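You operate a simulated robot arm through the tools that you are given. There is no shell and no other tool. Be economical: measure what you need, move in short steps, check, and stop when the job is done.

You are at the controls of a simulated robot arm. One attempt, no reset.

TASK
Top up the gearbox with the oil that its plate names.
Fine: level between MIN and MAX on the sight glass; can back in its spot, filler lid shut. Set down upright: what you pick out. Where these are worked on the way, their far stop is far enough and under half their travel is too little: filler lid.

The check looks at the end state, three seconds after you hand in, the way a careful person would. Anything else that was tipped, shoved, dropped, spilled or broken makes it a failure. Lids that push on must go on centred and level and be pressed home; caps that screw on are set level and turned clockwise until they are tight.

THE ROBOT
A 7-joint arm with a two-finger parallel gripper on a trunk, on a base that drives. Base frame: it is fixed to the floor where the robot stands at the start and does not move with it; the origin is under the middle of the robot, x ahead of it, y to its left, z up. Units: m, rad, N and s.
With the tool pointing down near the work surface it reaches from about 0.26 to 0.58 m from the robot's upright axis, wherever it stands. Its first joint turns from -2.897 to 2.897 rad. Places, roughly: filler lid [0.5, -0.1, 0.9]; gearbox [0.5, -0.2, 0.7]. Payload 3.4 kg.
Tool frame: the origin (TCP) lies between the finger pads and is the grasp point; the fingertips stand 0.03 m ahead of it; z points along the fingers, y is the line along which they close. The gripper opens to 0.094 m. The fingers are 0.028 m wide and 0.01 m thick; the gripper's body (0.05 by 0.096 m) begins 0.055 m behind the TCP.
Orientation is that of the tool frame in the base frame, as a unit quaternion [x, y, z, w]. With the fingers straight down and closing along the base's y, the tool's x points along the base's -x, its y along +y and its z along -z.

THE INTERFACE
- The arm moves only by the tool move_arm. Its argument "steps" is a list of rows, each a list of 3 entries, a list of its own where there are three numbers: the gripper command, from -1 (fully open) to 1 (shut), values between in proportion, then the shift along the tool's x, y, z in units of 400 mm (1.0 is 400 mm), then the turn, a rotation vector about the tool's x, y, z in units of 120 degrees (1.0 is 120 degrees). In form: [[fingers, [tx, ty, tz], [rx, ry, rz]], ...]. A call has 1 to 10 rows; each row is the pose to reach, as a shift and turn from the pose commanded when the call began, along the tool's axes at that moment. A call with a number of a shift or a turn outside -1 to 1 is refused whole. Rows are played at 5 a second. More than 0.05 m and 0.15 rad between two rows, or a gripper value outside its range, and nothing of the call is played. A pose out of reach is approached as far as the arm can. The call stops where the force on the tool passes 40 N (or 10 N more than at its start, if that is more) or the arm is blocked; 0.2 s more then pass. Each finger travels about 0.072 m/s and halts on what it meets, pressing with about 35 N; the grip force reading is that of the motor and also rises with nothing between the fingers. The clock runs only during rows and for 0.2 s after the last one: add rows that repeat a pose to give the fingers time. It gives the time, the measured TCP pose, the force on the tool (base axes), the opening and the grip force at its end, in the units of the frame above (readings bear some noise), with the torque about the TCP (base axes, N m) and any sound that the robot's microphone picked up.
- Cameras (640 x 400 px; columns grow to the right, rows downward): "scene" is now at [0.009, 0.1389, 1.6441]; the picture's right is [-0.16, -0.99, 0.00], its down [-0.82, 0.13, -0.56] and it looks along [0.55, -0.09, -0.83] (base axes); focal length 252 px, centre (320, 200). "wrist" rides on the gripper at [0.076, 0.014, -0.103] in the tool frame; the picture's right is [-0.18, 0.98, 0.00], its down [-0.75, -0.14, -0.64] and it looks along [-0.63, -0.12, 0.77] (tool axes); focal length 243 px, centre (320, 200).
- get_image(camera): a new picture of that camera. No time passes.
- raise_lower(by): slides the trunk up (or, below 0, down) by that many m; the arm and the scene camera ride with it, the base frame stays. It gives what a move gives, with no picture.
- base_move(legs): drives the robot by 1 to 6 legs, each [ahead, left, turn to the left] in m, m and rad, along the robot's own axes; the way and the turn of a leg run together, so that a leg with both is an arc; at most 1.5 m and 3.142 rad a leg. The arm and the cameras ride along, it lands a little off, and it stops where it bumps. It gives what a move gives.
- aim_head(pan, tilt): turns the head with the scene camera to pan (to the left, within 2.705 rad either way) and tilt (down, from -0.506 to 1.204), counted from straight ahead of the robot. It gives what a move gives.
- probe_pixels(camera, pixels): for up to 12 pixels [column, row] of the newest picture of that camera ("zoom" is the newest enlarged one), the place [x, y, z] in the base frame of the surface seen there, good to about 0.002 m. No time passes.
- enlarge(camera, box): a new picture of the part [left, top, right, bottom] of that camera's present view, enlarged. No time passes.
- job_done(): hands the job in; it is judged then, once.

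Go step by step. Measure first, check grasps and placings, and put right what went wrong. The budget is 80 turns and 52 pictures, counting those below and the enlarged ones. Unless the task says otherwise, let go and move clear before handing in, and close with one line.

The tools are called after ">>>" by a JSON object that holds its "op" and its "data". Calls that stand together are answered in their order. move_arm: Moves the arm, as the interface text tells. Its arguments: {"type":"object","properties":{"steps":{"type":"array"}},"required":["steps"]} The other tools are called the same way: raise_lower (by) slides the trunk up or down; base_move (legs) drives the base; aim_head (pan, tilt) turns the head that bears the scene camera; get_image (camera) takes a picture; probe_pixels (camera, pixels) gives the place of the surface under pixels of a picture; enlarge (camera, box) takes an enlarged picture of a part of a camera's view; job_done () hands the job in.

At the start:

```text
t: 0.0
eef_pos: [0.3011, 0.1715, 1.2468]
ee_rot: [0.0, 1.0, 0.0, -0.001]
ft_force: [0.5, 0.4, 0.0]
torque: [-0.02, 0.0, -0.02]
width: 0.0941
grasp_force: 0.1
trunk travel left (down, up): [-0.325, 0.061]
robot x, y, heading: [-0.0008, 0.0002, 0.002]
head pan, tilt: [-0.161, 0.979]
```

scene: 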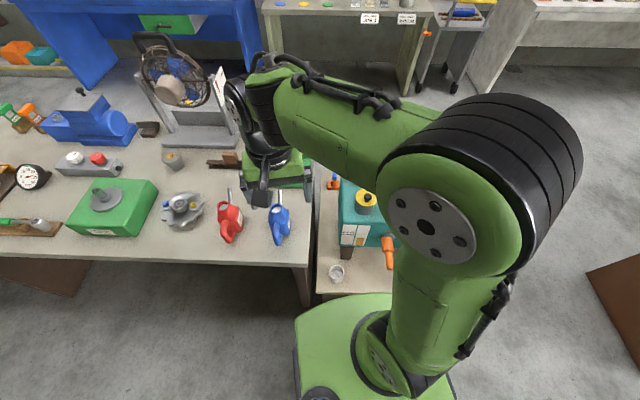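
wrist: 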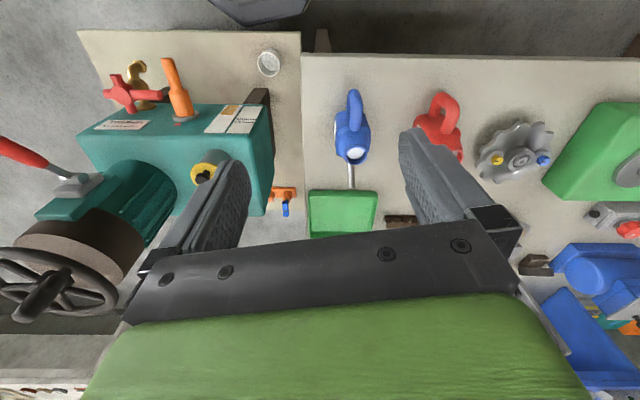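

The pictures show a teal gearbox with plates (wrist ~(235,120) and (120,125)) and red and blue oil cans (wrist (440,120), (350,130)). I'll enlarge the plates and the cans.

>>> {"op": "enlarge", "data": {"camera": "wrist", "box": [80, 50, 300, 220]}}

>>> {"op": "enlarge", "data": {"camera": "wrist", "box": [300, 60, 500, 260]}}

>>> {"op": "enlarge", "data": {"camera": "scene", "box": [200, 160, 400, 300]}}

```text
2.35 times, centred on (190, 135) of wrist
```

zoom: 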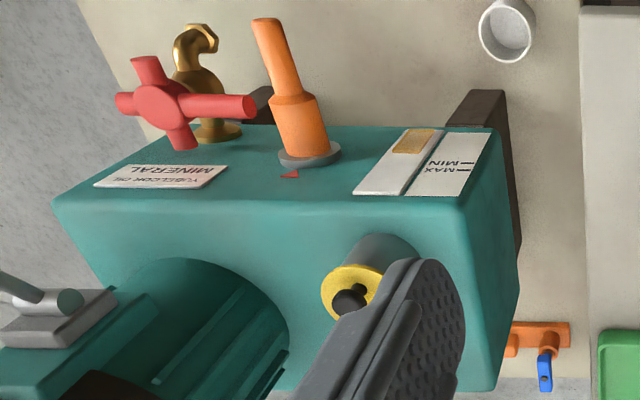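

```text
2.00 times, centred on (400, 160) of wrist
```

zoom: 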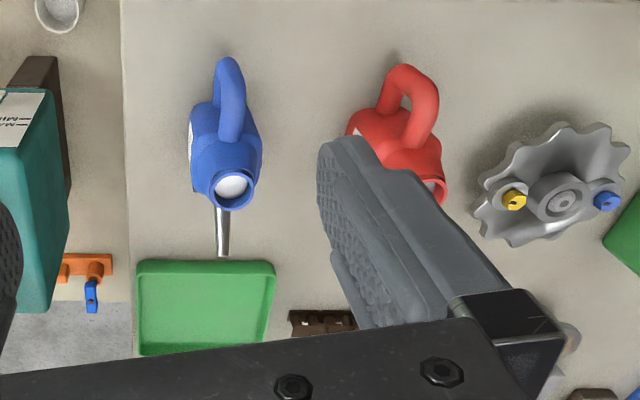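

```text
2.86 times, centred on (300, 230) of scene
```

zoom: 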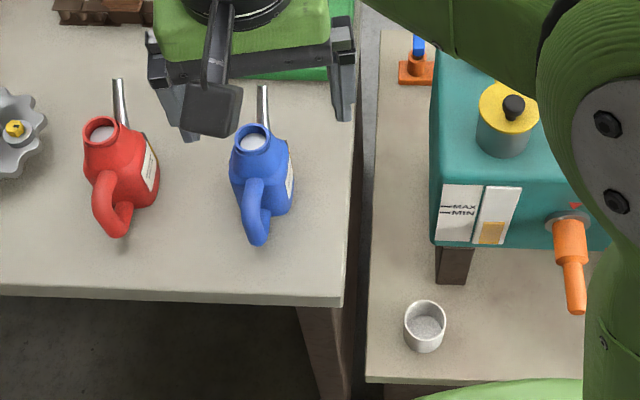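

The plate reads "... OIL MINERAL", while the cans' labels face -y (scene (245,225) and (290,220)). I'll enlarge tightly on the plate and labels and probe the main parts.

>>> {"op": "enlarge", "data": {"camera": "wrist", "box": [88, 104, 168, 144]}}

>>> {"op": "enlarge", "data": {"camera": "scene", "box": [220, 190, 310, 246]}}

>>> {"op": "probe_pixels", "data": {"camera": "scene", "pixels": [[366, 198], [358, 200], [376, 202], [339, 234], [369, 236], [350, 232], [343, 215], [291, 186], [288, 205], [279, 238], [233, 237], [245, 160]]}}

```text
8.00 times, centred on (128, 124) of wrist
```

zoom: 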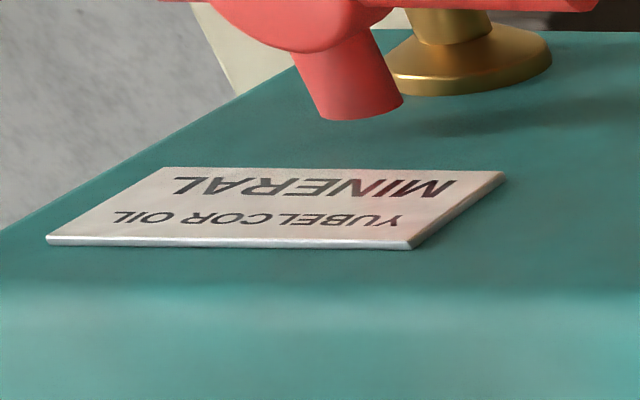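

```text
7.11 times, centred on (265, 218) of scene
```

zoom: 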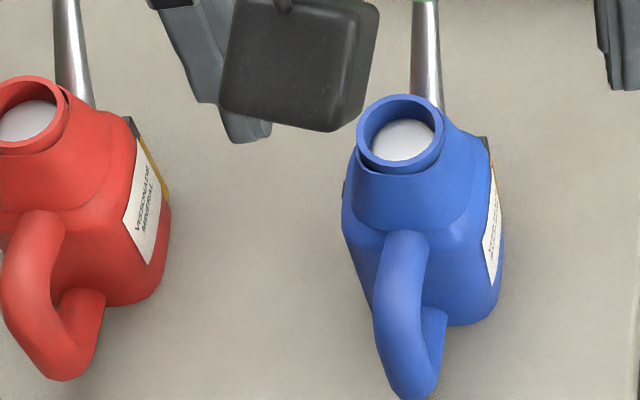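

```text
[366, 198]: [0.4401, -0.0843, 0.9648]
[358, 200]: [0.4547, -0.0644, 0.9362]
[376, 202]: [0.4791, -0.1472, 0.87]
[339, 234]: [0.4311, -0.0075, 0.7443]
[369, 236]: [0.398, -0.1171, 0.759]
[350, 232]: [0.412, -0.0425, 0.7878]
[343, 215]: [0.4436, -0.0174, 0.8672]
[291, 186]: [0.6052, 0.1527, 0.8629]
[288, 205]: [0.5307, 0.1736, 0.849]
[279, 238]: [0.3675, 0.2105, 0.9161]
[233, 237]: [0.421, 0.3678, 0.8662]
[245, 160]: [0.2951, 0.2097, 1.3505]
```

The plate reads "YUBELCOR OIL MINERAL"; the cans' labels are too oblique to read. I'll turn the wrist camera to look along +y at the labels.

>>> {"op": "move_arm", "data": {"steps": [[-1, [-0.0375, -0.0675, 0.0125], [0, 0, -0.07]], [-1, [-0.075, -0.135, 0.025], [0, 0, -0.14]], [-1, [-0.1125, -0.2025, 0.0375], [0, 0, -0.21]], [-1, [-0.15, -0.27, 0.05], [0, 0, -0.28]], [-1, [-0.1875, -0.3375, 0.0625], [0, 0, -0.35]], [-1, [-0.225, -0.405, 0.075], [0, 0, -0.42]], [-1, [-0.2625, -0.4725, 0.0875], [0, 0, -0.49]], [-1, [-0.3, -0.54, 0.1], [0, 0, -0.56]], [-1, [-0.3375, -0.6075, 0.1125], [0, 0, -0.63]], [-1, [-0.375, -0.675, 0.125], [0, 0, -0.7]]]}}

>>> {"op": "get_image", "data": {"camera": "wrist"}}

>>> {"op": "get_image", "data": {"camera": "scene"}}

```text
t: 2.2
eef_pos: [0.4507, -0.0998, 1.1977]
ee_rot: [-0.67, 0.742, 0.0, 0.0]
ft_force: [-0.1, -0.9, 0.1]
torque: [0.05, -0.01, -0.02]
width: 0.094
grasp_force: 0.0
trunk travel left (down, up): [-0.325, 0.061]
robot x, y, heading: [0.0012, 0.0004, -0.001]
head pan, tilt: [-0.161, 0.979]
```

```text
44 pictures are left
```

wrist: 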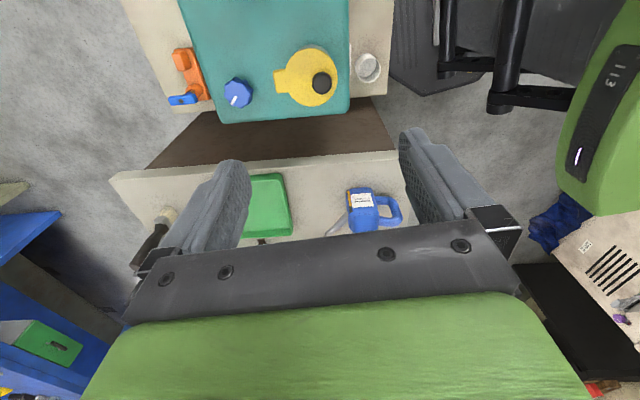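

```text
43 pictures are left
```

scene: 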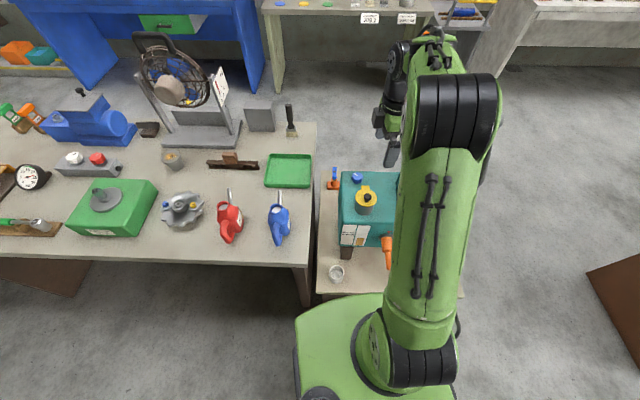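

The blue can's label shows at wrist (360,200) and the filler lid at (310,78), with a tab on one side. I'll enlarge both.

>>> {"op": "enlarge", "data": {"camera": "wrist", "box": [330, 180, 394, 220]}}

>>> {"op": "enlarge", "data": {"camera": "wrist", "box": [160, 20, 400, 170]}}

>>> {"op": "probe_pixels", "data": {"camera": "wrist", "pixels": [[320, 84], [310, 55], [282, 80], [306, 102], [336, 75], [240, 94], [230, 118], [345, 110], [361, 196], [385, 211], [400, 212], [370, 60]]}}

```text
10.00 times, centred on (362, 200) of wrist
```

zoom: 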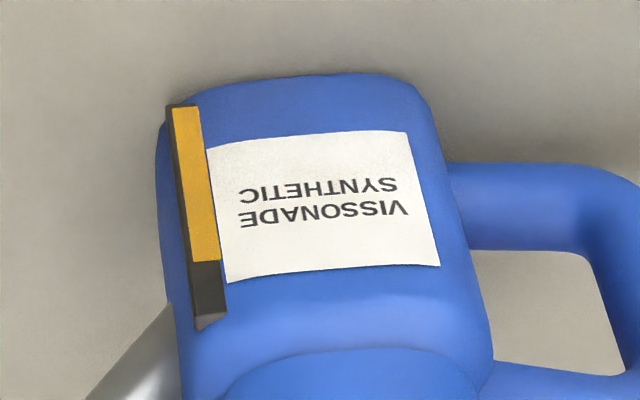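

```text
2.67 times, centred on (280, 95) of wrist
```

zoom: 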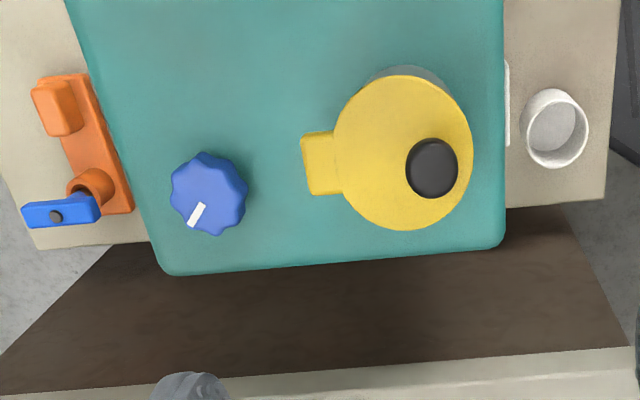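

```text
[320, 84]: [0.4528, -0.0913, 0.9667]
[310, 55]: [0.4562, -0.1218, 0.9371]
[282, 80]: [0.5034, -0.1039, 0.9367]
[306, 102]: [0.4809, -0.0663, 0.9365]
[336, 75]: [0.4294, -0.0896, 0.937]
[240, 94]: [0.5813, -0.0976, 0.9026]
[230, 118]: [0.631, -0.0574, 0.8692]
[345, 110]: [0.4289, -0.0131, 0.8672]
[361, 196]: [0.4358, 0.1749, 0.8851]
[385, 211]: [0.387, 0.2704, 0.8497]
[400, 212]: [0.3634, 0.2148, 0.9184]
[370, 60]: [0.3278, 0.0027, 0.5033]
```

Blue is "VISSONADE SYNTHETIC". I'll move +y to read the red can's label.

>>> {"op": "move_arm", "data": {"steps": [[-1, [-0.1, 0.01, 0], [0, 0, 0]], [-1, [-0.2, 0.02, 0], [0, 0, 0]], [-1, [-0.3, 0.03, 0], [0, 0, 0]], [-1, [-0.4, 0.04, 0], [0, 0, 0]]]}}

>>> {"op": "get_image", "data": {"camera": "wrist"}}

```text
t: 3.2
eef_pos: [0.4501, 0.0618, 1.1966]
ee_rot: [-0.668, 0.744, -0.001, -0.001]
ft_force: [0.7, 0.8, -0.5]
torque: [-0.06, 0.01, 0.01]
width: 0.0942
grasp_force: 0.1
trunk travel left (down, up): [-0.325, 0.061]
robot x, y, heading: [-0.0026, 0.0006, 0.0]
head pan, tilt: [-0.161, 0.979]
```

```text
40 pictures are left
```

wrist: 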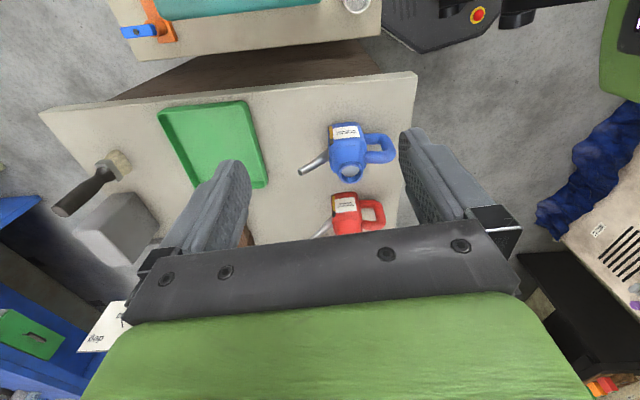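

The red label shows at (346,205). I'll enlarge it, enlarge the far bottles in the scene view, and probe geometry.

>>> {"op": "probe_pixels", "data": {"camera": "wrist", "pixels": [[345, 195], [382, 213], [330, 229], [345, 170], [345, 134], [392, 150], [304, 170], [349, 173], [370, 145], [349, 155], [330, 160], [300, 150]]}}

>>> {"op": "enlarge", "data": {"camera": "wrist", "box": [290, 114, 402, 238]}}

>>> {"op": "enlarge", "data": {"camera": "scene", "box": [200, 180, 310, 250]}}

```text
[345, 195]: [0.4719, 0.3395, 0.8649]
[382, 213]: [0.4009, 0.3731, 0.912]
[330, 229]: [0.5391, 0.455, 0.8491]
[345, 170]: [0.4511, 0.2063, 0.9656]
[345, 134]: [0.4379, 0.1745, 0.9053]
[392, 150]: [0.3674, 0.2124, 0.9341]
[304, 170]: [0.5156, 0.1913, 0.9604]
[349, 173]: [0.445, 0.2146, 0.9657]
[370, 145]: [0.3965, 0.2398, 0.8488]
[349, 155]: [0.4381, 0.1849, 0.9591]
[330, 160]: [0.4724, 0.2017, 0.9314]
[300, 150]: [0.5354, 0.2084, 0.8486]
```

```text
3.23 times, centred on (346, 176) of wrist
```

zoom: 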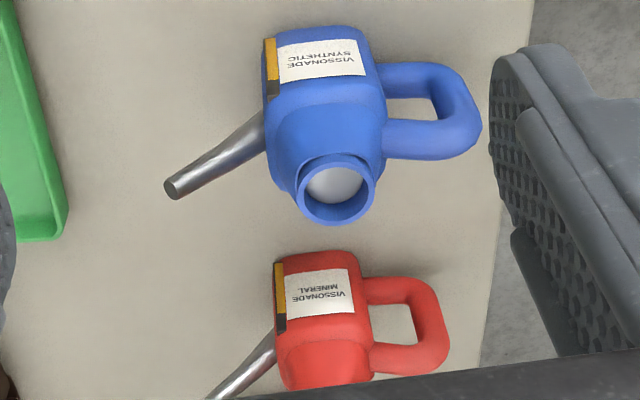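

```text
5.71 times, centred on (255, 215) of scene
```

zoom: 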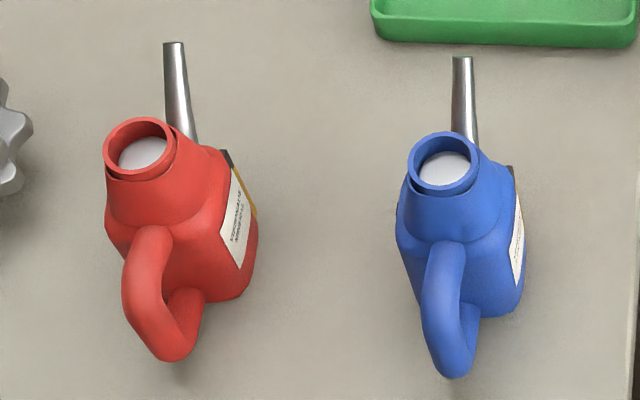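

Red is "VISSONADE MINERAL", so it is the right can; the table top is at z≈0.849. I'll look at the lid and sight glass closely and probe the red can in the zoom I have.

>>> {"op": "probe_pixels", "data": {"camera": "zoom", "pixels": [[138, 122], [140, 178], [107, 150], [171, 150], [174, 48], [190, 130], [152, 230], [146, 290], [165, 345], [190, 300], [118, 210], [225, 290]]}}

>>> {"op": "enlarge", "data": {"camera": "scene", "box": [325, 160, 405, 260]}}

```text
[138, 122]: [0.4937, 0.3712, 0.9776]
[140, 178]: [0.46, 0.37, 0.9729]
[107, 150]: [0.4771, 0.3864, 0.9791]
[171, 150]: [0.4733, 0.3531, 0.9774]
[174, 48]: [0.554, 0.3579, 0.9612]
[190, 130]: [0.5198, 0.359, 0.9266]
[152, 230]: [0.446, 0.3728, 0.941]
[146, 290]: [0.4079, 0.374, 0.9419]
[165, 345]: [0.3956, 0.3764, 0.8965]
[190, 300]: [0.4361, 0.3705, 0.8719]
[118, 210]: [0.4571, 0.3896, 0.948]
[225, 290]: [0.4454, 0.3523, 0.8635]
```

```text
4.00 times, centred on (365, 210) of scene
```

zoom: 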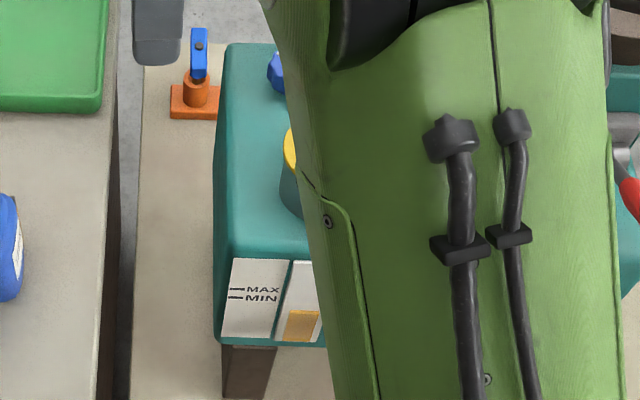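

Red can geometry: collar centre ≈(0.476,0.370,0.978), handle ≈(0.40,0.377), spout tip ≈(0.556,0.36,0.962), yaw about -6.6°. Next I'll bring the wrist camera to the filler lid with the fingers closing along y.

>>> {"op": "move_arm", "data": {"steps": [[-1, [0.0386, 0.0084, 0.024], [0, 0, 0.07]], [-1, [0.0772, 0.0168, 0.0485], [0, 0, 0.14]], [-1, [0.1158, 0.0252, 0.0728], [0, 0, 0.21]], [-1, [0.1544, 0.0336, 0.097], [0, 0, 0.28]], [-1, [0.193, 0.042, 0.1213], [0, 0, 0.35]], [-1, [0.2316, 0.0504, 0.1455], [0, 0, 0.42]], [-1, [0.27, 0.0588, 0.17], [0, 0, 0.49]], [-1, [0.309, 0.067, 0.194], [0, 0, 0.56]], [-1, [0.347, 0.0756, 0.218], [0, 0, 0.63]], [-1, [0.386, 0.084, 0.2425], [0, 0, 0.7]]]}}

>>> {"op": "get_image", "data": {"camera": "wrist"}}

>>> {"op": "get_image", "data": {"camera": "scene"}}

```text
t: 5.4
eef_pos: [0.4016, -0.0877, 1.1005]
ee_rot: [0.002, 1.0, 0.0, 0.0]
ft_force: [-0.1, -0.3, -0.1]
torque: [0.03, -0.05, 0.03]
width: 0.0942
grasp_force: 0.0
trunk travel left (down, up): [-0.325, 0.061]
robot x, y, heading: [0.0012, 0.0023, -0.001]
head pan, tilt: [-0.161, 0.979]
```

```text
36 pictures are left
```

wrist: 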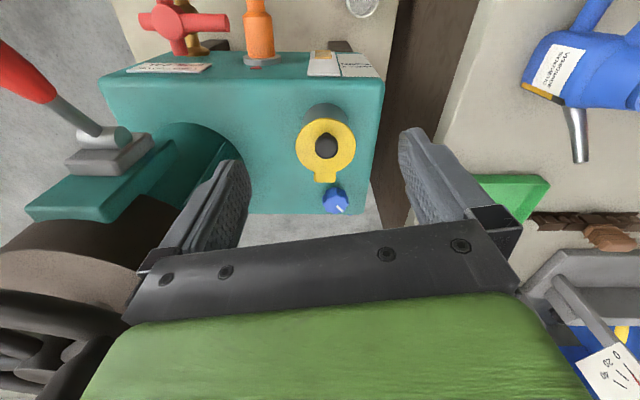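

```text
35 pictures are left
```

scene: 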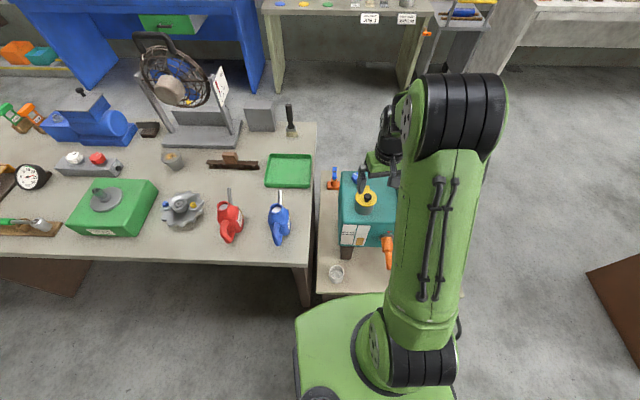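

The lid is at wrist (326,145), knob in its middle and tab towards +x. I'll enlarge and probe it.

>>> {"op": "enlarge", "data": {"camera": "wrist", "box": [286, 90, 366, 220]}}

>>> {"op": "probe_pixels", "data": {"camera": "wrist", "pixels": [[327, 147], [327, 138], [327, 157], [318, 147], [336, 147], [326, 122], [299, 145], [353, 145], [326, 179], [326, 110], [318, 175], [335, 190]]}}

>>> {"op": "enlarge", "data": {"camera": "scene", "box": [330, 165, 400, 260]}}

```text
3.08 times, centred on (326, 155) of wrist
```

zoom: 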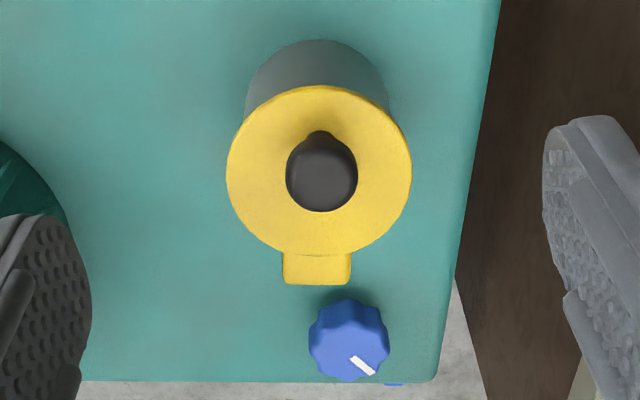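

```text
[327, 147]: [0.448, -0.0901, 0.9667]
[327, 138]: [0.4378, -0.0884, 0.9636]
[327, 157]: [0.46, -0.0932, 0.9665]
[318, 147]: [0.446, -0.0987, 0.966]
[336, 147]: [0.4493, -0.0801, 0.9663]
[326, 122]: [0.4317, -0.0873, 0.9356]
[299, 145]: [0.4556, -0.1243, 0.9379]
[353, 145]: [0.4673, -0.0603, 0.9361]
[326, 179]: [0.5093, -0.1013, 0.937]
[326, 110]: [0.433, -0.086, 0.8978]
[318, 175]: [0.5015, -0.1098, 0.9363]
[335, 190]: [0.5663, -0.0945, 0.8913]
```

```text
4.21 times, centred on (365, 212) of scene
```

zoom: 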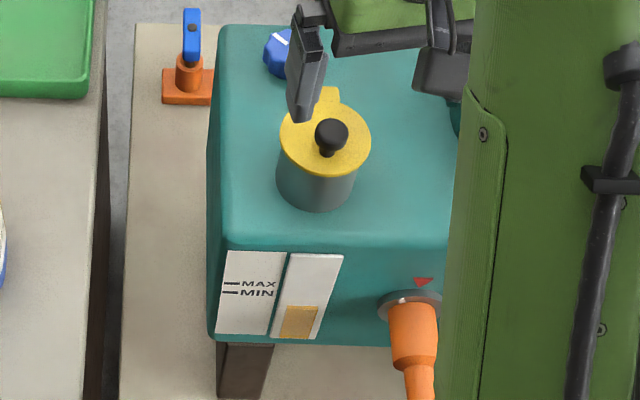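

The knob is a ball at ≈(0.449,-0.090,0.957) on a thin lid (top z 0.937), tab on the +x side, yaw about -10°. I'll lower the open fingers around the knob with the tips just above the plate.

>>> {"op": "move_arm", "data": {"steps": [[-1, [-0.06, -0.003, 0.08], [0, 0, 0.042]], [-1, [-0.1185, -0.006, 0.16], [0, 0, 0.083]], [-1, [-0.1185, -0.006, 0.26], [0, 0, 0.083]], [-1, [-0.1185, -0.006, 0.314], [0, 0, 0.083]], [-1, [-0.1185, -0.006, 0.314], [0, 0, 0.083]]]}}

>>> {"op": "get_image", "data": {"camera": "wrist"}}

```text
t: 6.6
eef_pos: [0.4481, -0.0904, 0.9755]
ee_rot: [0.088, 0.996, 0.0, 0.001]
ft_force: [-0.3, -0.2, -1.3]
torque: [-0.02, 0.01, 0.0]
width: 0.0941
grasp_force: 0.1
trunk travel left (down, up): [-0.325, 0.061]
robot x, y, heading: [-0.0031, -0.0028, -0.001]
head pan, tilt: [-0.161, 0.979]
```

```text
32 pictures are left
```

wrist: 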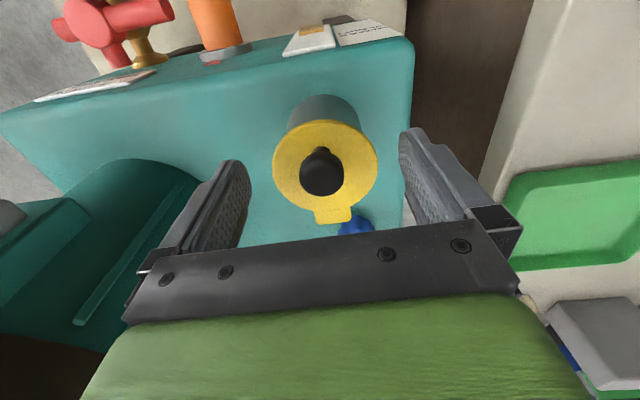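

The knob sits between the fingers, aligned. I'll close on it.

>>> {"op": "move_arm", "data": {"steps": [[1, [0, 0, 0], [0, 0, 0]], [1, [0, 0, 0], [0, 0, 0]], [1, [0, 0, 0], [0, 0, 0]], [1, [0, 0, 0], [0, 0, 0]], [1, [0, 0, 0], [0, 0, 0]]]}}

```text
t: 7.8
eef_pos: [0.4486, -0.0903, 0.9756]
ee_rot: [0.087, 0.996, 0.0, 0.001]
ft_force: [-1.0, 2.5, -1.1]
torque: [0.06, 0.04, 0.03]
width: 0.0248
grasp_force: 45.4
trunk travel left (down, up): [-0.325, 0.061]
robot x, y, heading: [0.0004, -0.0013, 0.003]
head pan, tilt: [-0.161, 0.979]
```

Gripped (width 0.025). I'll lift the knob along the first 40° of an arc about the tab-side hinge, watching the force.

>>> {"op": "move_arm", "data": {"steps": [[1, [-0.0148, 0, -0.0235], [0, 0.0333, 0]], [1, [-0.0335, 0, -0.044], [0, 0.0667, 0]], [1, [-0.0555, 0, -0.0618], [0, 0.1, 0]], [1, [-0.0805, 0, -0.0755], [0, 0.1333, 0]]]}}

>>> {"op": "get_image", "data": {"camera": "wrist"}}

```text
t: 8.8
eef_pos: [0.4766, -0.0952, 1.0064]
ee_rot: [0.086, 0.986, 0.012, -0.141]
ft_force: [-19.3, 4.9, -3.8]
torque: [0.26, 1.5, 0.02]
width: 0.0248
grasp_force: 44.3
trunk travel left (down, up): [-0.325, 0.061]
robot x, y, heading: [0.0006, -0.0046, 0.001]
head pan, tilt: [-0.161, 0.979]
```

```text
31 pictures are left
```

wrist: 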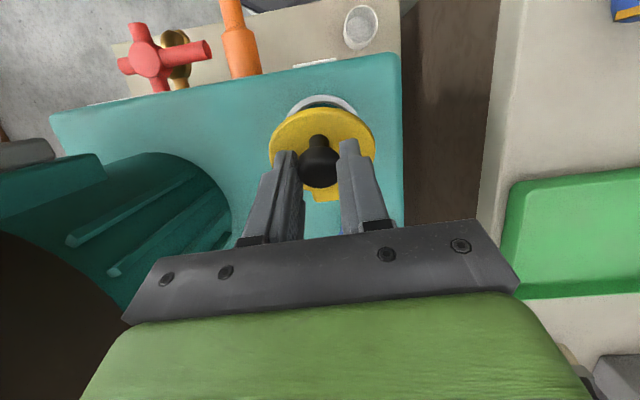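

The lid hinges up with mild force (-19 N in x), so the hinge is slightly higher than I took. I'll continue the corrected arc to about 100°.

>>> {"op": "move_arm", "data": {"steps": [[1, [-0.009, 0, -0.0188], [0, 0.0333, 0]], [1, [-0.0325, 0, -0.033], [0, 0.0667, 0]], [1, [-0.058, 0, -0.0438], [0, 0.1, 0]], [1, [-0.0855, 0, -0.05], [0, 0.1333, 0]], [1, [-0.1138, 0, -0.0518], [0, 0.1667, 0]], [1, [-0.1418, 0, -0.0488], [0, 0.2, 0]]]}}

>>> {"op": "get_image", "data": {"camera": "wrist"}}

```text
t: 9.8
eef_pos: [0.4917, -0.0982, 1.0141]
ee_rot: [0.097, 0.966, 0.017, -0.237]
ft_force: [2.3, -16.9, -7.7]
torque: [-0.11, -0.3, 0.5]
width: 0.0249
grasp_force: 45.7
out of reach, approached as far as the arm can: row 3, 4
trunk travel left (down, up): [-0.325, 0.061]
robot x, y, heading: [-0.001, 0.0018, -0.001]
head pan, tilt: [-0.161, 0.979]
stopped in row 4: the force on the tool passed its limit at 88 N (the readings are from after the stop); the commanded pose is now the measured one
```

```text
30 pictures are left
```

wrist: 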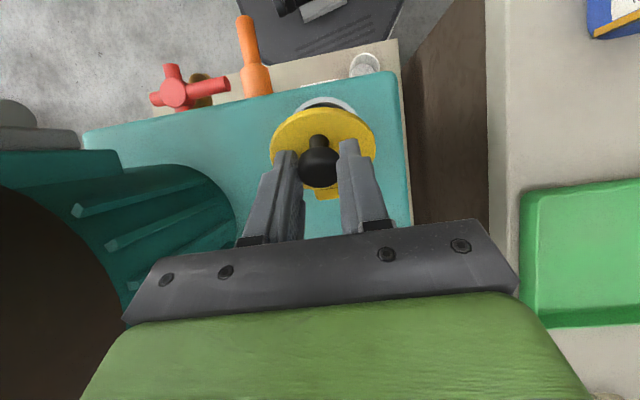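

The arm hit its tilt limit at ~27°, lid at ~55°. I'll continue the arc while easing the tool back towards vertical, letting the ball turn in the pads.

>>> {"op": "move_arm", "data": {"steps": [[1, [-0.007, 0, -0.008], [0, -0.0225, 0]], [1, [-0.0143, 0, -0.0155], [0, -0.045, 0]], [1, [-0.023, 0, -0.0225], [0, -0.066, 0]], [1, [-0.0318, 0, -0.0288], [0, -0.0867, 0]], [1, [-0.041, 0, -0.0335], [0, -0.108, 0]], [1, [-0.0505, 0, -0.0378], [0, -0.128, 0]], [1, [-0.062, 0, -0.041], [0, -0.137, 0]], [1, [-0.0738, 0, -0.0433], [0, -0.145, 0]]]}}

>>> {"op": "get_image", "data": {"camera": "wrist"}}

```text
t: 11.6
eef_pos: [0.5248, -0.1048, 1.0199]
ee_rot: [0.097, 0.992, 0.003, -0.086]
ft_force: [-9.4, -16.7, 18.1]
torque: [-0.07, 0.73, 0.24]
width: 0.0241
grasp_force: 45.3
trunk travel left (down, up): [-0.325, 0.061]
robot x, y, heading: [-0.0009, -0.0002, 0.002]
head pan, tilt: [-0.161, 0.979]
```

```text
29 pictures are left
```

wrist: 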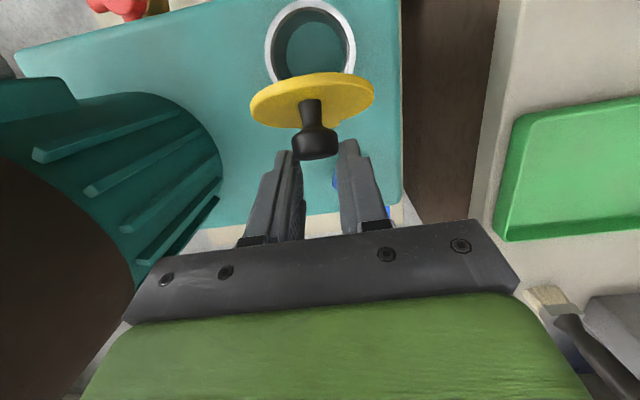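

The lid is nearly upright and the neck is open. I'll carry the knob a bit further along the arc to bring it past vertical.

>>> {"op": "move_arm", "data": {"steps": [[1, [-0.0125, 0, -0.0025], [0, 0, 0]], [1, [-0.0246, 0, -0.0035], [0, 0, 0]], [1, [-0.035, 0, -0.003], [0, 0, 0]], [1, [-0.045, 0, -0.002], [0, 0, 0]], [1, [-0.056, 0, 0.001], [0, 0, 0]], [1, [-0.0666, 0, 0.0045], [0, 0, 0]]]}}

>>> {"op": "get_image", "data": {"camera": "wrist"}}

```text
t: 13.0
eef_pos: [0.5523, -0.1068, 1.0095]
ee_rot: [0.097, 0.991, 0.003, -0.09]
ft_force: [0.5, 0.9, -0.2]
torque: [0.03, 0.04, 0.02]
width: 0.0
grasp_force: 33.2
trunk travel left (down, up): [-0.325, 0.061]
robot x, y, heading: [0.0002, 0.0011, -0.008]
head pan, tilt: [-0.161, 0.979]
```

```text
28 pictures are left
```

wrist: 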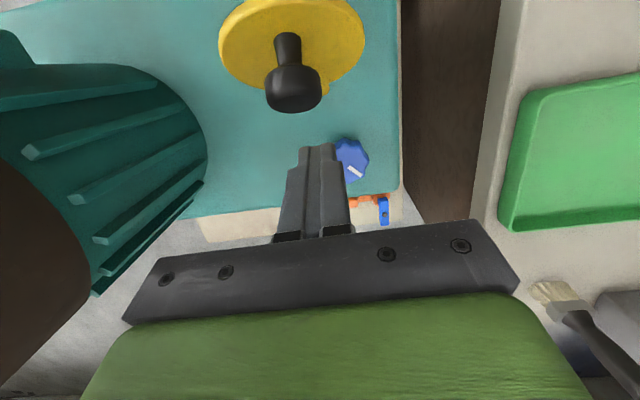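

The knob slipped out, and the lid seems to stay partly up at ~50–60°. I'll go up and over to its -x side to push it from underneath.

>>> {"op": "move_arm", "data": {"steps": [[1, [0.018, 0, -0.0985], [0, 0, 0]], [1, [0.036, 0, -0.197], [0, 0, 0]], [1, [0.12, 0, -0.182], [0, -0.03, 0]], [1, [0.2, 0, -0.167], [0, -0.06, 0]], [1, [0.3, 0, -0.148], [0, -0.086, 0]], [1, [0.405, 0, -0.129], [0, -0.086, 0]]]}}

>>> {"op": "get_image", "data": {"camera": "wrist"}}

```text
t: 14.4
eef_pos: [0.5041, -0.0877, 1.0872]
ee_rot: [0.083, 0.994, -0.004, -0.074]
ft_force: [0.2, 0.6, 0.0]
torque: [0.0, -0.01, -0.01]
width: 0.0
grasp_force: 32.4
out of reach, approached as far as the arm can: row 3, 4, 5, 6
trunk travel left (down, up): [-0.325, 0.061]
robot x, y, heading: [0.0006, 0.0007, -0.003]
head pan, tilt: [-0.161, 0.979]
```

```text
27 pictures are left
```

wrist: 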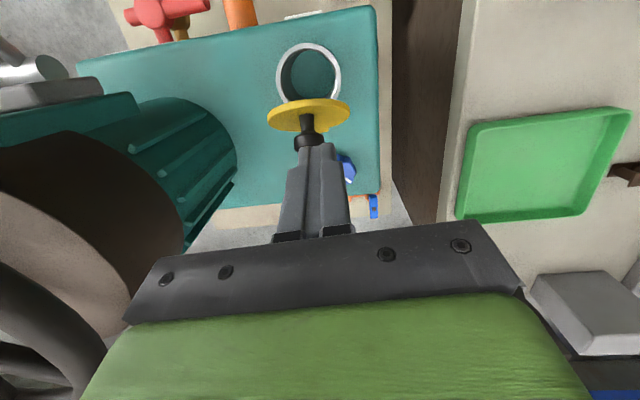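

The lid now stands nearly upright with the neck open at (310,75). The arm lagged its command; I'll repeat the pose to see whether it settles, and look from the scene camera.

>>> {"op": "move_arm", "data": {"steps": [[1, [0, 0, 0], [0, 0, 0]], [1, [0, 0, 0], [0, 0, 0]]]}}

>>> {"op": "enlarge", "data": {"camera": "scene", "box": [310, 120, 470, 260]}}

```text
t: 15.0
eef_pos: [0.5031, -0.0878, 1.0883]
ee_rot: [0.083, 0.994, -0.003, -0.074]
ft_force: [0.1, 0.5, 0.6]
torque: [0.05, 0.01, 0.0]
width: 0.0001
grasp_force: 32.8
trunk travel left (down, up): [-0.325, 0.061]
robot x, y, heading: [-0.0007, 0.0001, 0.001]
head pan, tilt: [-0.161, 0.979]
```

```text
2.86 times, centred on (390, 190) of scene
```

zoom: 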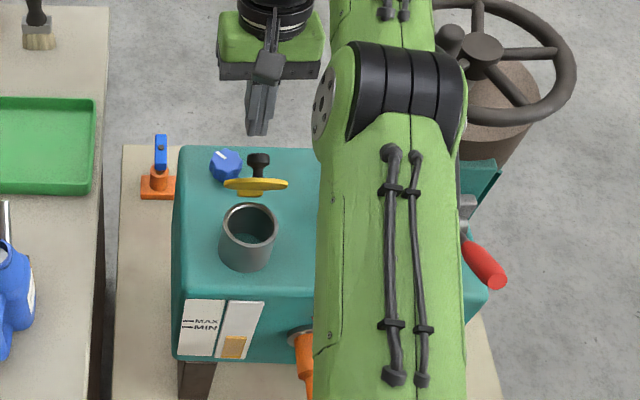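

>>> {"op": "probe_pixels", "data": {"camera": "zoom", "pixels": [[228, 184], [284, 184], [255, 193], [256, 181], [256, 160], [265, 174], [248, 205], [222, 228], [274, 230], [246, 245]]}}

```text
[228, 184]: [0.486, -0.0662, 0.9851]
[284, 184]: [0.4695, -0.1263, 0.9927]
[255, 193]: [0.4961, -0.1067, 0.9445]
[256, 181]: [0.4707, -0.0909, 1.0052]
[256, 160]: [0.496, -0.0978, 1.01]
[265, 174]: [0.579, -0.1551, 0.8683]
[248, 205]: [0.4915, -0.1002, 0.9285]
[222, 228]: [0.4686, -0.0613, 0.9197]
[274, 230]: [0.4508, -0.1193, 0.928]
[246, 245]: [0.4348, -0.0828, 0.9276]
```

The lid stands at about 68° and holds there. I'll go to its -x side to push it on to its stop.

>>> {"op": "move_arm", "data": {"steps": [[1, [0.05, 0, 0.0075], [0, 0, 0]], [1, [0.1, 0, 0.015], [0, 0, 0]], [1, [0.15, 0, 0.022], [0, -0.03, 0]], [1, [0.198, 0, 0.03], [0, -0.071, 0]], [1, [0.198, 0, 0.03], [0, -0.071, 0]]]}}

```text
t: 16.2
eef_pos: [0.4257, -0.0708, 1.0852]
ee_rot: [0.082, 0.997, -0.012, 0.001]
ft_force: [0.6, 1.3, 0.5]
torque: [-0.05, 0.01, 0.01]
width: 0.0
grasp_force: 32.9
out of reach, approached as far as the arm can: row 1, 2
trunk travel left (down, up): [-0.325, 0.061]
robot x, y, heading: [0.0008, 0.0025, -0.002]
head pan, tilt: [-0.161, 0.979]
```

Now I'll lower the closed fingertips in front of the lid's underside and push along the lid axis.

>>> {"op": "move_arm", "data": {"steps": [[1, [-0.01, -0.0425, 0.07], [0, 0, 0]], [1, [-0.01, -0.0425, 0.15], [0, 0, 0]], [1, [-0.01, -0.0425, 0.2], [0, 0, 0]], [1, [-0.06, -0.0425, 0.2], [0, 0, 0]], [1, [-0.1, -0.0425, 0.2], [0, 0, 0]], [1, [-0.14, -0.0425, 0.2], [0, 0, 0]], [1, [-0.18, -0.0425, 0.2], [0, 0, 0]], [1, [-0.21, -0.0425, 0.2], [0, 0, 0]], [1, [-0.23, -0.0425, 0.2], [0, 0, 0]]]}}

>>> {"op": "get_image", "data": {"camera": "wrist"}}

```text
t: 18.2
eef_pos: [0.5112, -0.1082, 1.0047]
ee_rot: [0.082, 0.997, -0.01, 0.0]
ft_force: [0.1, -0.6, 0.3]
torque: [0.01, 0.0, -0.02]
width: 0.0001
grasp_force: 33.2
trunk travel left (down, up): [-0.325, 0.061]
robot x, y, heading: [0.0033, -0.0018, -0.002]
head pan, tilt: [-0.161, 0.979]
```

```text
25 pictures are left
```

wrist: 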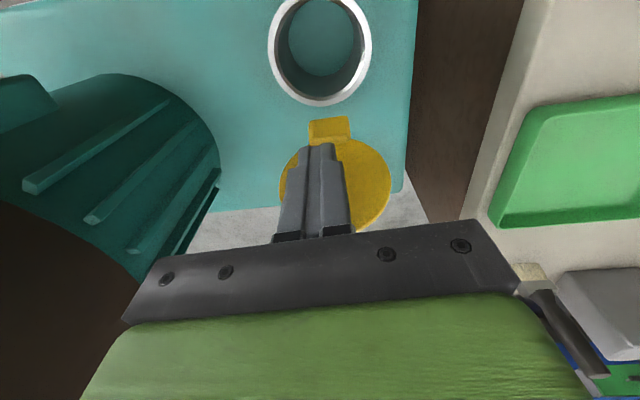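

The lid is folded far back beyond the fingers (330,170) and the neck is clear. Now I'll lift away and travel towards the red can.

>>> {"op": "move_arm", "data": {"steps": [[1, [0.03, 0, -0.11], [0, 0, 0]], [1, [0.03, 0, -0.22], [0, 0, 0]], [0, [0.05, 0.05, -0.288], [0, 0, 0]], [-1, [0.09, 0.15, -0.288], [0, 0, 0]], [-1, [0.13, 0.25, -0.288], [0, 0, 0]], [-1, [0.17, 0.35, -0.288], [0, 0, 0]], [-1, [0.21, 0.45, -0.288], [0, 0, 0]], [-1, [0.25, 0.55, -0.288], [0, 0, 0]], [-1, [0.29, 0.65, -0.288], [0, 0, 0]], [-1, [0.33, 0.75, -0.288], [0, 0, 0]]]}}

```text
t: 20.4
eef_pos: [0.4288, 0.2143, 1.1141]
ee_rot: [0.083, 0.997, -0.011, 0.0]
ft_force: [-0.3, 0.2, 0.0]
torque: [-0.03, -0.02, 0.0]
width: 0.0939
grasp_force: 0.1
trunk travel left (down, up): [-0.325, 0.061]
robot x, y, heading: [-0.0005, -0.0017, -0.001]
head pan, tilt: [-0.161, 0.979]
```

Now I'll tilt the tool 30° back, align with the can's yaw, and move above and behind the red can.

>>> {"op": "move_arm", "data": {"steps": [[-1, [0.028, 0.079, 0.0], [-0.0012, -0.05, -0.005]], [-1, [0.057, 0.158, 0.02], [-0.0024, -0.1, -0.01]], [-1, [0.085, 0.236, 0.05], [-0.0036, -0.15, -0.014]], [-1, [0.114, 0.315, 0.1], [-0.005, -0.2, -0.019]], [-1, [0.142, 0.394, 0.16], [-0.006, -0.25, -0.0233]], [-1, [0.142, 0.394, 0.16], [-0.006, -0.25, -0.0233]]]}}

>>> {"op": "get_image", "data": {"camera": "wrist"}}

>>> {"op": "enlarge", "data": {"camera": "scene", "box": [170, 130, 310, 260]}}

```text
t: 21.8
eef_pos: [0.4006, 0.3758, 1.0488]
ee_rot: [0.054, 0.964, -0.025, 0.259]
ft_force: [0.6, -0.2, 0.0]
torque: [0.03, 0.02, -0.01]
width: 0.0939
grasp_force: 0.0
trunk travel left (down, up): [-0.325, 0.061]
robot x, y, heading: [0.0029, 0.0007, -0.009]
head pan, tilt: [-0.161, 0.979]
```

```text
24 pictures are left
```

wrist: 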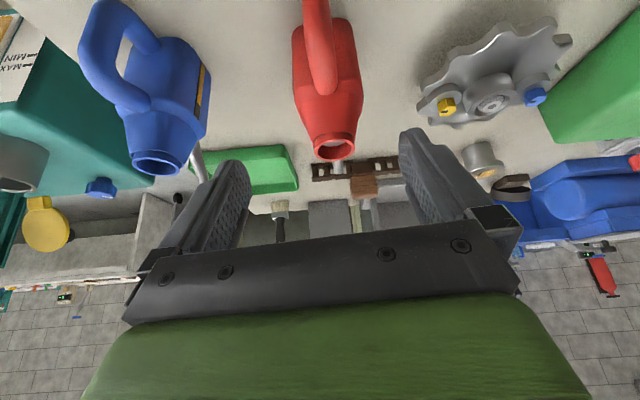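

```text
3.08 times, centred on (240, 195) of scene
```

zoom: 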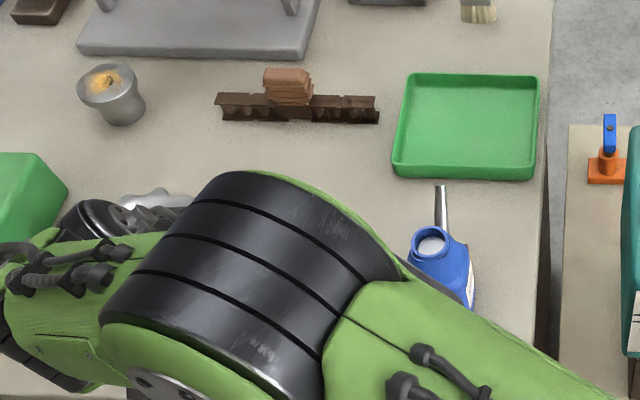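

The red can is below, between the fingers. I'll probe its sides from here to centre the grip.

>>> {"op": "probe_pixels", "data": {"camera": "wrist", "pixels": [[320, 50], [320, 80], [318, 20], [318, 148], [353, 148], [333, 135], [335, 155], [297, 80], [357, 80], [303, 50], [347, 50], [300, 100]]}}

>>> {"op": "enlarge", "data": {"camera": "wrist", "box": [260, 0, 400, 190]}}

```text
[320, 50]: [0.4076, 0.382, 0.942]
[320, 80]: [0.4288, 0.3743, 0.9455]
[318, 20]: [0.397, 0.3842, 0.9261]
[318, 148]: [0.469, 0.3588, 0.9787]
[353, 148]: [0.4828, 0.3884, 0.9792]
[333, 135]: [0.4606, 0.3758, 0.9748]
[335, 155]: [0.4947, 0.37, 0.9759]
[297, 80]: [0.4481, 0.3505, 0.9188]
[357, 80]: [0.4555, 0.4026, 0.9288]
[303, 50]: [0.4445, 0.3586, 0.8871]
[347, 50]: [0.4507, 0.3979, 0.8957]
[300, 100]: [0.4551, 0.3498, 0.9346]
```

```text
2.11 times, centred on (330, 95) of wrist
```

zoom: 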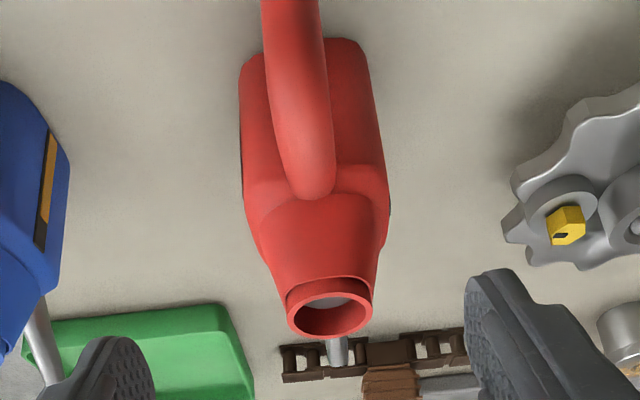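

Can axis runs through (0.452,0.3766) and (0.4765,0.3735); I'll descend along the tool axis to straddle the body with tips around z≈0.885.

>>> {"op": "move_arm", "data": {"steps": [[-1, [0.046, 0.016, 0.0], [0, 0, 0]], [-1, [0.046, 0.016, 0.1], [0, 0, 0]], [-1, [0.046, 0.016, 0.2], [0, 0, 0]], [-1, [0.046, 0.016, 0.28], [0, 0, 0]], [-1, [0.046, 0.016, 0.33], [0, 0, 0]], [-1, [0.046, 0.016, 0.368], [0, 0, 0]], [-1, [0.046, 0.016, 0.368], [0, 0, 0]]]}}

>>> {"op": "get_image", "data": {"camera": "wrist"}}

```text
t: 23.4
eef_pos: [0.4587, 0.3724, 0.9125]
ee_rot: [0.054, 0.964, -0.023, 0.26]
ft_force: [-0.1, -0.2, 5.0]
torque: [0.01, 0.1, -0.01]
width: 0.094
grasp_force: 0.2
trunk travel left (down, up): [-0.325, 0.061]
robot x, y, heading: [-0.0003, -0.003, 0.0]
head pan, tilt: [-0.161, 0.979]
```

```text
21 pictures are left
```

wrist: 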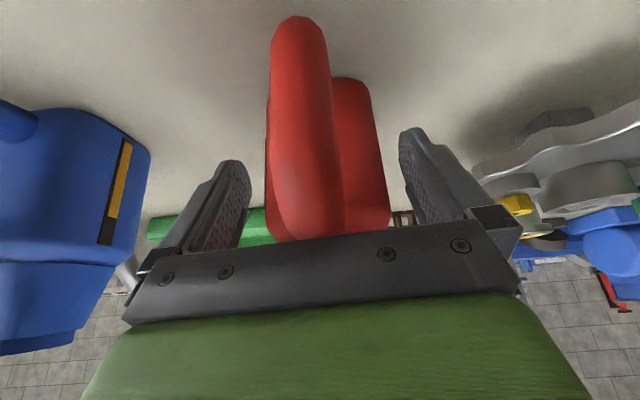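

A slight 5 N contact suggests the palm just touches; I'll back off 4 mm and close.

>>> {"op": "move_arm", "data": {"steps": [[-1, [0, 0.006, -0.01], [0, 0, 0]], [1, [0, 0.006, -0.01], [0, 0, 0]], [1, [0, 0.006, -0.01], [0, 0, 0]], [1, [0, 0.006, -0.01], [0, 0, 0]], [1, [0, 0.006, -0.01], [0, 0, 0]], [1, [0, 0.006, -0.01], [0, 0, 0]]]}}

```text
t: 24.8
eef_pos: [0.4561, 0.3756, 0.9139]
ee_rot: [0.053, 0.964, -0.025, 0.258]
ft_force: [1.0, -0.1, -0.4]
torque: [0.01, 0.06, 0.0]
width: 0.0682
grasp_force: 35.3
trunk travel left (down, up): [-0.325, 0.061]
robot x, y, heading: [-0.0032, 0.0004, 0.001]
head pan, tilt: [-0.161, 0.979]
```

Gripped at width 0.068 (home pose TCP (0.4561,0.3756,0.914)). I'll lift 3 cm and check weight and torque.

>>> {"op": "move_arm", "data": {"steps": [[1, [-0.0125, 0, -0.0217], [0, 0, 0]], [1, [-0.025, 0, -0.0433], [0, 0, 0]], [1, [-0.0375, 0, -0.065], [0, 0, 0]], [1, [-0.0375, 0, -0.065], [0, 0, 0]]]}}

>>> {"op": "get_image", "data": {"camera": "wrist"}}

```text
t: 25.8
eef_pos: [0.4574, 0.3758, 0.9432]
ee_rot: [0.053, 0.964, -0.026, 0.258]
ft_force: [-0.6, 0.5, -3.7]
torque: [0.01, 0.06, -0.02]
width: 0.0648
grasp_force: 35.7
trunk travel left (down, up): [-0.325, 0.061]
robot x, y, heading: [-0.0036, 0.0007, -0.001]
head pan, tilt: [-0.161, 0.979]
```

```text
20 pictures are left
```

wrist: 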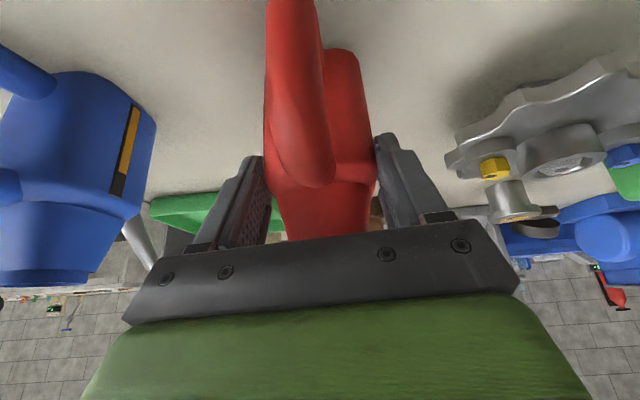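

Width changed to 0.065, so the can may have slid in the fingers. I'll probe its height.

>>> {"op": "probe_pixels", "data": {"camera": "wrist", "pixels": [[295, 60], [305, 100], [315, 150], [318, 175], [352, 100], [345, 60], [355, 180], [280, 200]]}}

>>> {"op": "enlarge", "data": {"camera": "scene", "box": [170, 130, 310, 260]}}

```text
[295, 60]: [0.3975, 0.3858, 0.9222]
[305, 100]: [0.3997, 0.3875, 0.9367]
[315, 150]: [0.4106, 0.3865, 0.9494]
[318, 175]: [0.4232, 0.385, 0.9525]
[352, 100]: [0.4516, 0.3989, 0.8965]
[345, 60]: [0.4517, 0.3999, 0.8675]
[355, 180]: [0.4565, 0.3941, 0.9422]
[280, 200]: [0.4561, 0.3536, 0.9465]
```

```text
3.08 times, centred on (240, 195) of scene
```

zoom: 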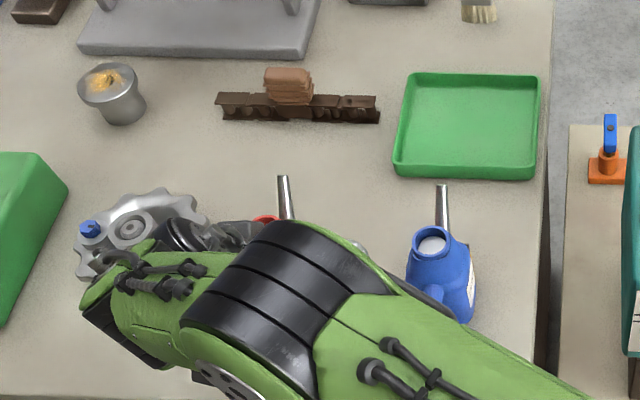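

The can only rose ~7 mm while the fingers slid up its tapered sides, so this grip is poor. I'll lower it back 7 mm, release, and use the handle instead.

>>> {"op": "move_arm", "data": {"steps": [[1, [0.0045, 0, 0.0078], [0, 0, 0]], [1, [0.0085, 0, 0.0147], [0, 0, 0]], [1, [0.0085, 0, 0.0147], [0, 0, 0]], [0.2, [0.0085, 0, 0.0147], [0, 0, 0]], [-0.5, [0.0085, 0, 0.0147], [0, 0, 0]], [-1, [0.0085, 0, 0.0147], [0, 0, 0]], [-1, [0.0085, 0, -0.085], [0, 0, 0]], [-1, [0.0085, 0, -0.185], [0, 0, 0]]]}}

>>> {"op": "get_image", "data": {"camera": "wrist"}}

```text
t: 27.6
eef_pos: [0.4154, 0.3809, 1.0067]
ee_rot: [0.054, 0.964, -0.025, 0.259]
ft_force: [0.1, 0.0, 0.0]
torque: [0.03, 0.02, -0.01]
width: 0.094
grasp_force: 0.1
trunk travel left (down, up): [-0.325, 0.061]
robot x, y, heading: [0.0034, -0.0045, -0.0]
head pan, tilt: [-0.161, 0.979]
```

```text
18 pictures are left
```

wrist: 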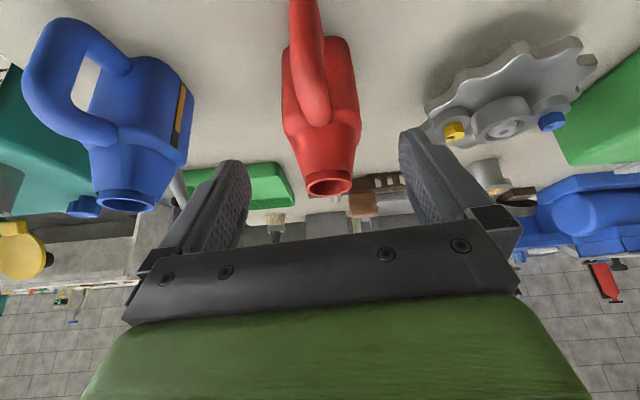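

The can is standing upright. I'll re-probe its handle and collar for the handle grip.

>>> {"op": "probe_pixels", "data": {"camera": "wrist", "pixels": [[305, 15], [308, 40], [312, 70], [316, 100], [318, 118], [303, 60], [322, 65], [308, 184], [350, 184], [329, 174], [296, 110], [355, 110]]}}

```text
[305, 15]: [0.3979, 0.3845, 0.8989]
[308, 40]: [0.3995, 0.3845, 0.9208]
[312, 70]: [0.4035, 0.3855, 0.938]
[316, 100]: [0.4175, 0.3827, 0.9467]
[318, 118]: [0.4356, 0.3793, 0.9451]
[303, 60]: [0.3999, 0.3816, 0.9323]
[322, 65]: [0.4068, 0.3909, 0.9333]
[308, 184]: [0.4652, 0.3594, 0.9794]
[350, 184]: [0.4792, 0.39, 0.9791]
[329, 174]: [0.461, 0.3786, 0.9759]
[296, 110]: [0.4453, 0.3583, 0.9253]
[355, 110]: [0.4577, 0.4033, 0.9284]
```

Handle centre line y≈0.386, corner near (0.409, z 0.93). I'll lean to 45° and back off behind the handle corner.

>>> {"op": "move_arm", "data": {"steps": [[-1, [0.055, 0.004, -0.03], [0, -0.0417, 0.005]], [-1, [0.11, 0.007, -0.02], [0, -0.0833, 0.011]], [-1, [0.166, 0.011, 0.006], [0, -0.125, 0.0167]], [-1, [0.166, 0.011, 0.006], [0, -0.125, 0.0167]]]}}

```text
t: 28.6
eef_pos: [0.3604, 0.3919, 0.9698]
ee_rot: [0.067, 0.921, -0.027, 0.382]
ft_force: [-0.2, 0.1, 0.1]
torque: [0.03, 0.03, -0.01]
width: 0.0939
grasp_force: 0.0
trunk travel left (down, up): [-0.325, 0.061]
robot x, y, heading: [0.0008, -0.0004, 0.004]
head pan, tilt: [-0.161, 0.979]
```

Aligned; now I'll slide in along the tool axis and close on the handle corner.

>>> {"op": "move_arm", "data": {"steps": [[-1, [-0.002, 0.0015, 0.06], [0, 0, 0]], [-1, [-0.002, 0.0015, 0.12], [0, 0, 0]], [-1, [-0.002, 0.0015, 0.171], [0, 0, 0]], [-1, [-0.002, 0.0015, 0.171], [0, 0, 0]], [1, [-0.002, 0.0015, 0.171], [0, 0, 0]], [1, [-0.002, 0.0015, 0.171], [0, 0, 0]], [1, [-0.002, 0.0015, 0.171], [0, 0, 0]], [1, [-0.002, 0.0015, 0.171], [0, 0, 0]], [1, [-0.002, 0.0015, 0.171], [0, 0, 0]]]}}

>>> {"op": "get_image", "data": {"camera": "wrist"}}

```text
t: 30.6
eef_pos: [0.4094, 0.3854, 0.9238]
ee_rot: [0.065, 0.921, -0.026, 0.383]
ft_force: [0.3, -0.5, -0.6]
torque: [0.01, 0.0, -0.01]
width: 0.0255
grasp_force: 34.9
trunk travel left (down, up): [-0.325, 0.061]
robot x, y, heading: [-0.0005, -0.0018, -0.004]
head pan, tilt: [-0.161, 0.979]
```

```text
17 pictures are left
```

wrist: 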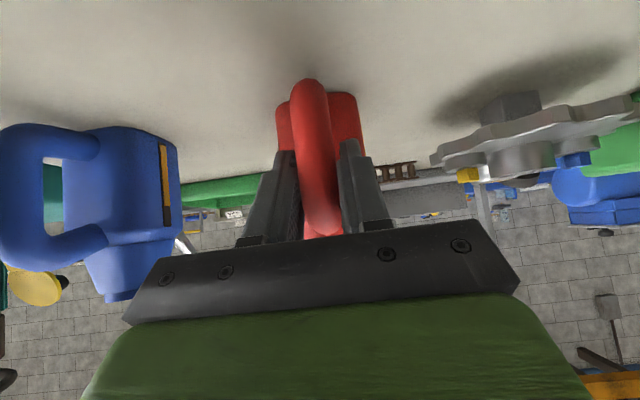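

Handle gripped squarely (width 0.0255); home pose is TCP (0.4094,0.3854,0.9238). I'll lift 2 cm and check for droop.

>>> {"op": "move_arm", "data": {"steps": [[1, [-0.009, 0, -0.009], [0, 0, 0]], [1, [-0.018, 0, -0.018], [0, 0, 0]], [1, [-0.0265, 0, -0.0265], [0, 0, 0]], [1, [-0.0354, 0, -0.0353], [0, 0, 0]], [1, [-0.0354, 0, -0.0353], [0, 0, 0]]]}}

>>> {"op": "get_image", "data": {"camera": "wrist"}}

```text
t: 31.8
eef_pos: [0.4102, 0.3848, 0.9444]
ee_rot: [0.067, 0.921, -0.028, 0.382]
ft_force: [0.4, 0.1, -3.4]
torque: [0.04, 0.22, 0.01]
width: 0.0253
grasp_force: 34.6
trunk travel left (down, up): [-0.325, 0.061]
robot x, y, heading: [-0.0008, -0.0027, -0.007]
head pan, tilt: [-0.161, 0.979]
```

```text
16 pictures are left
```

wrist: 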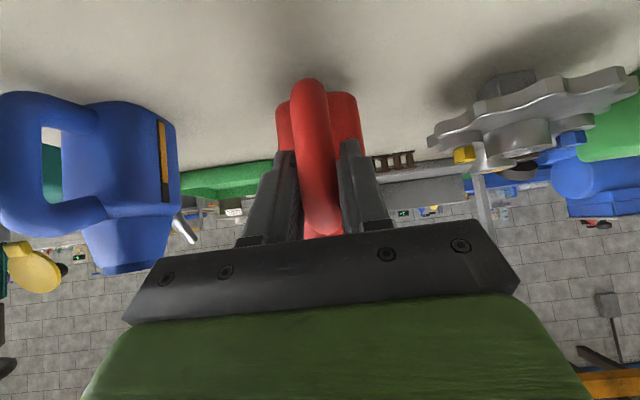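

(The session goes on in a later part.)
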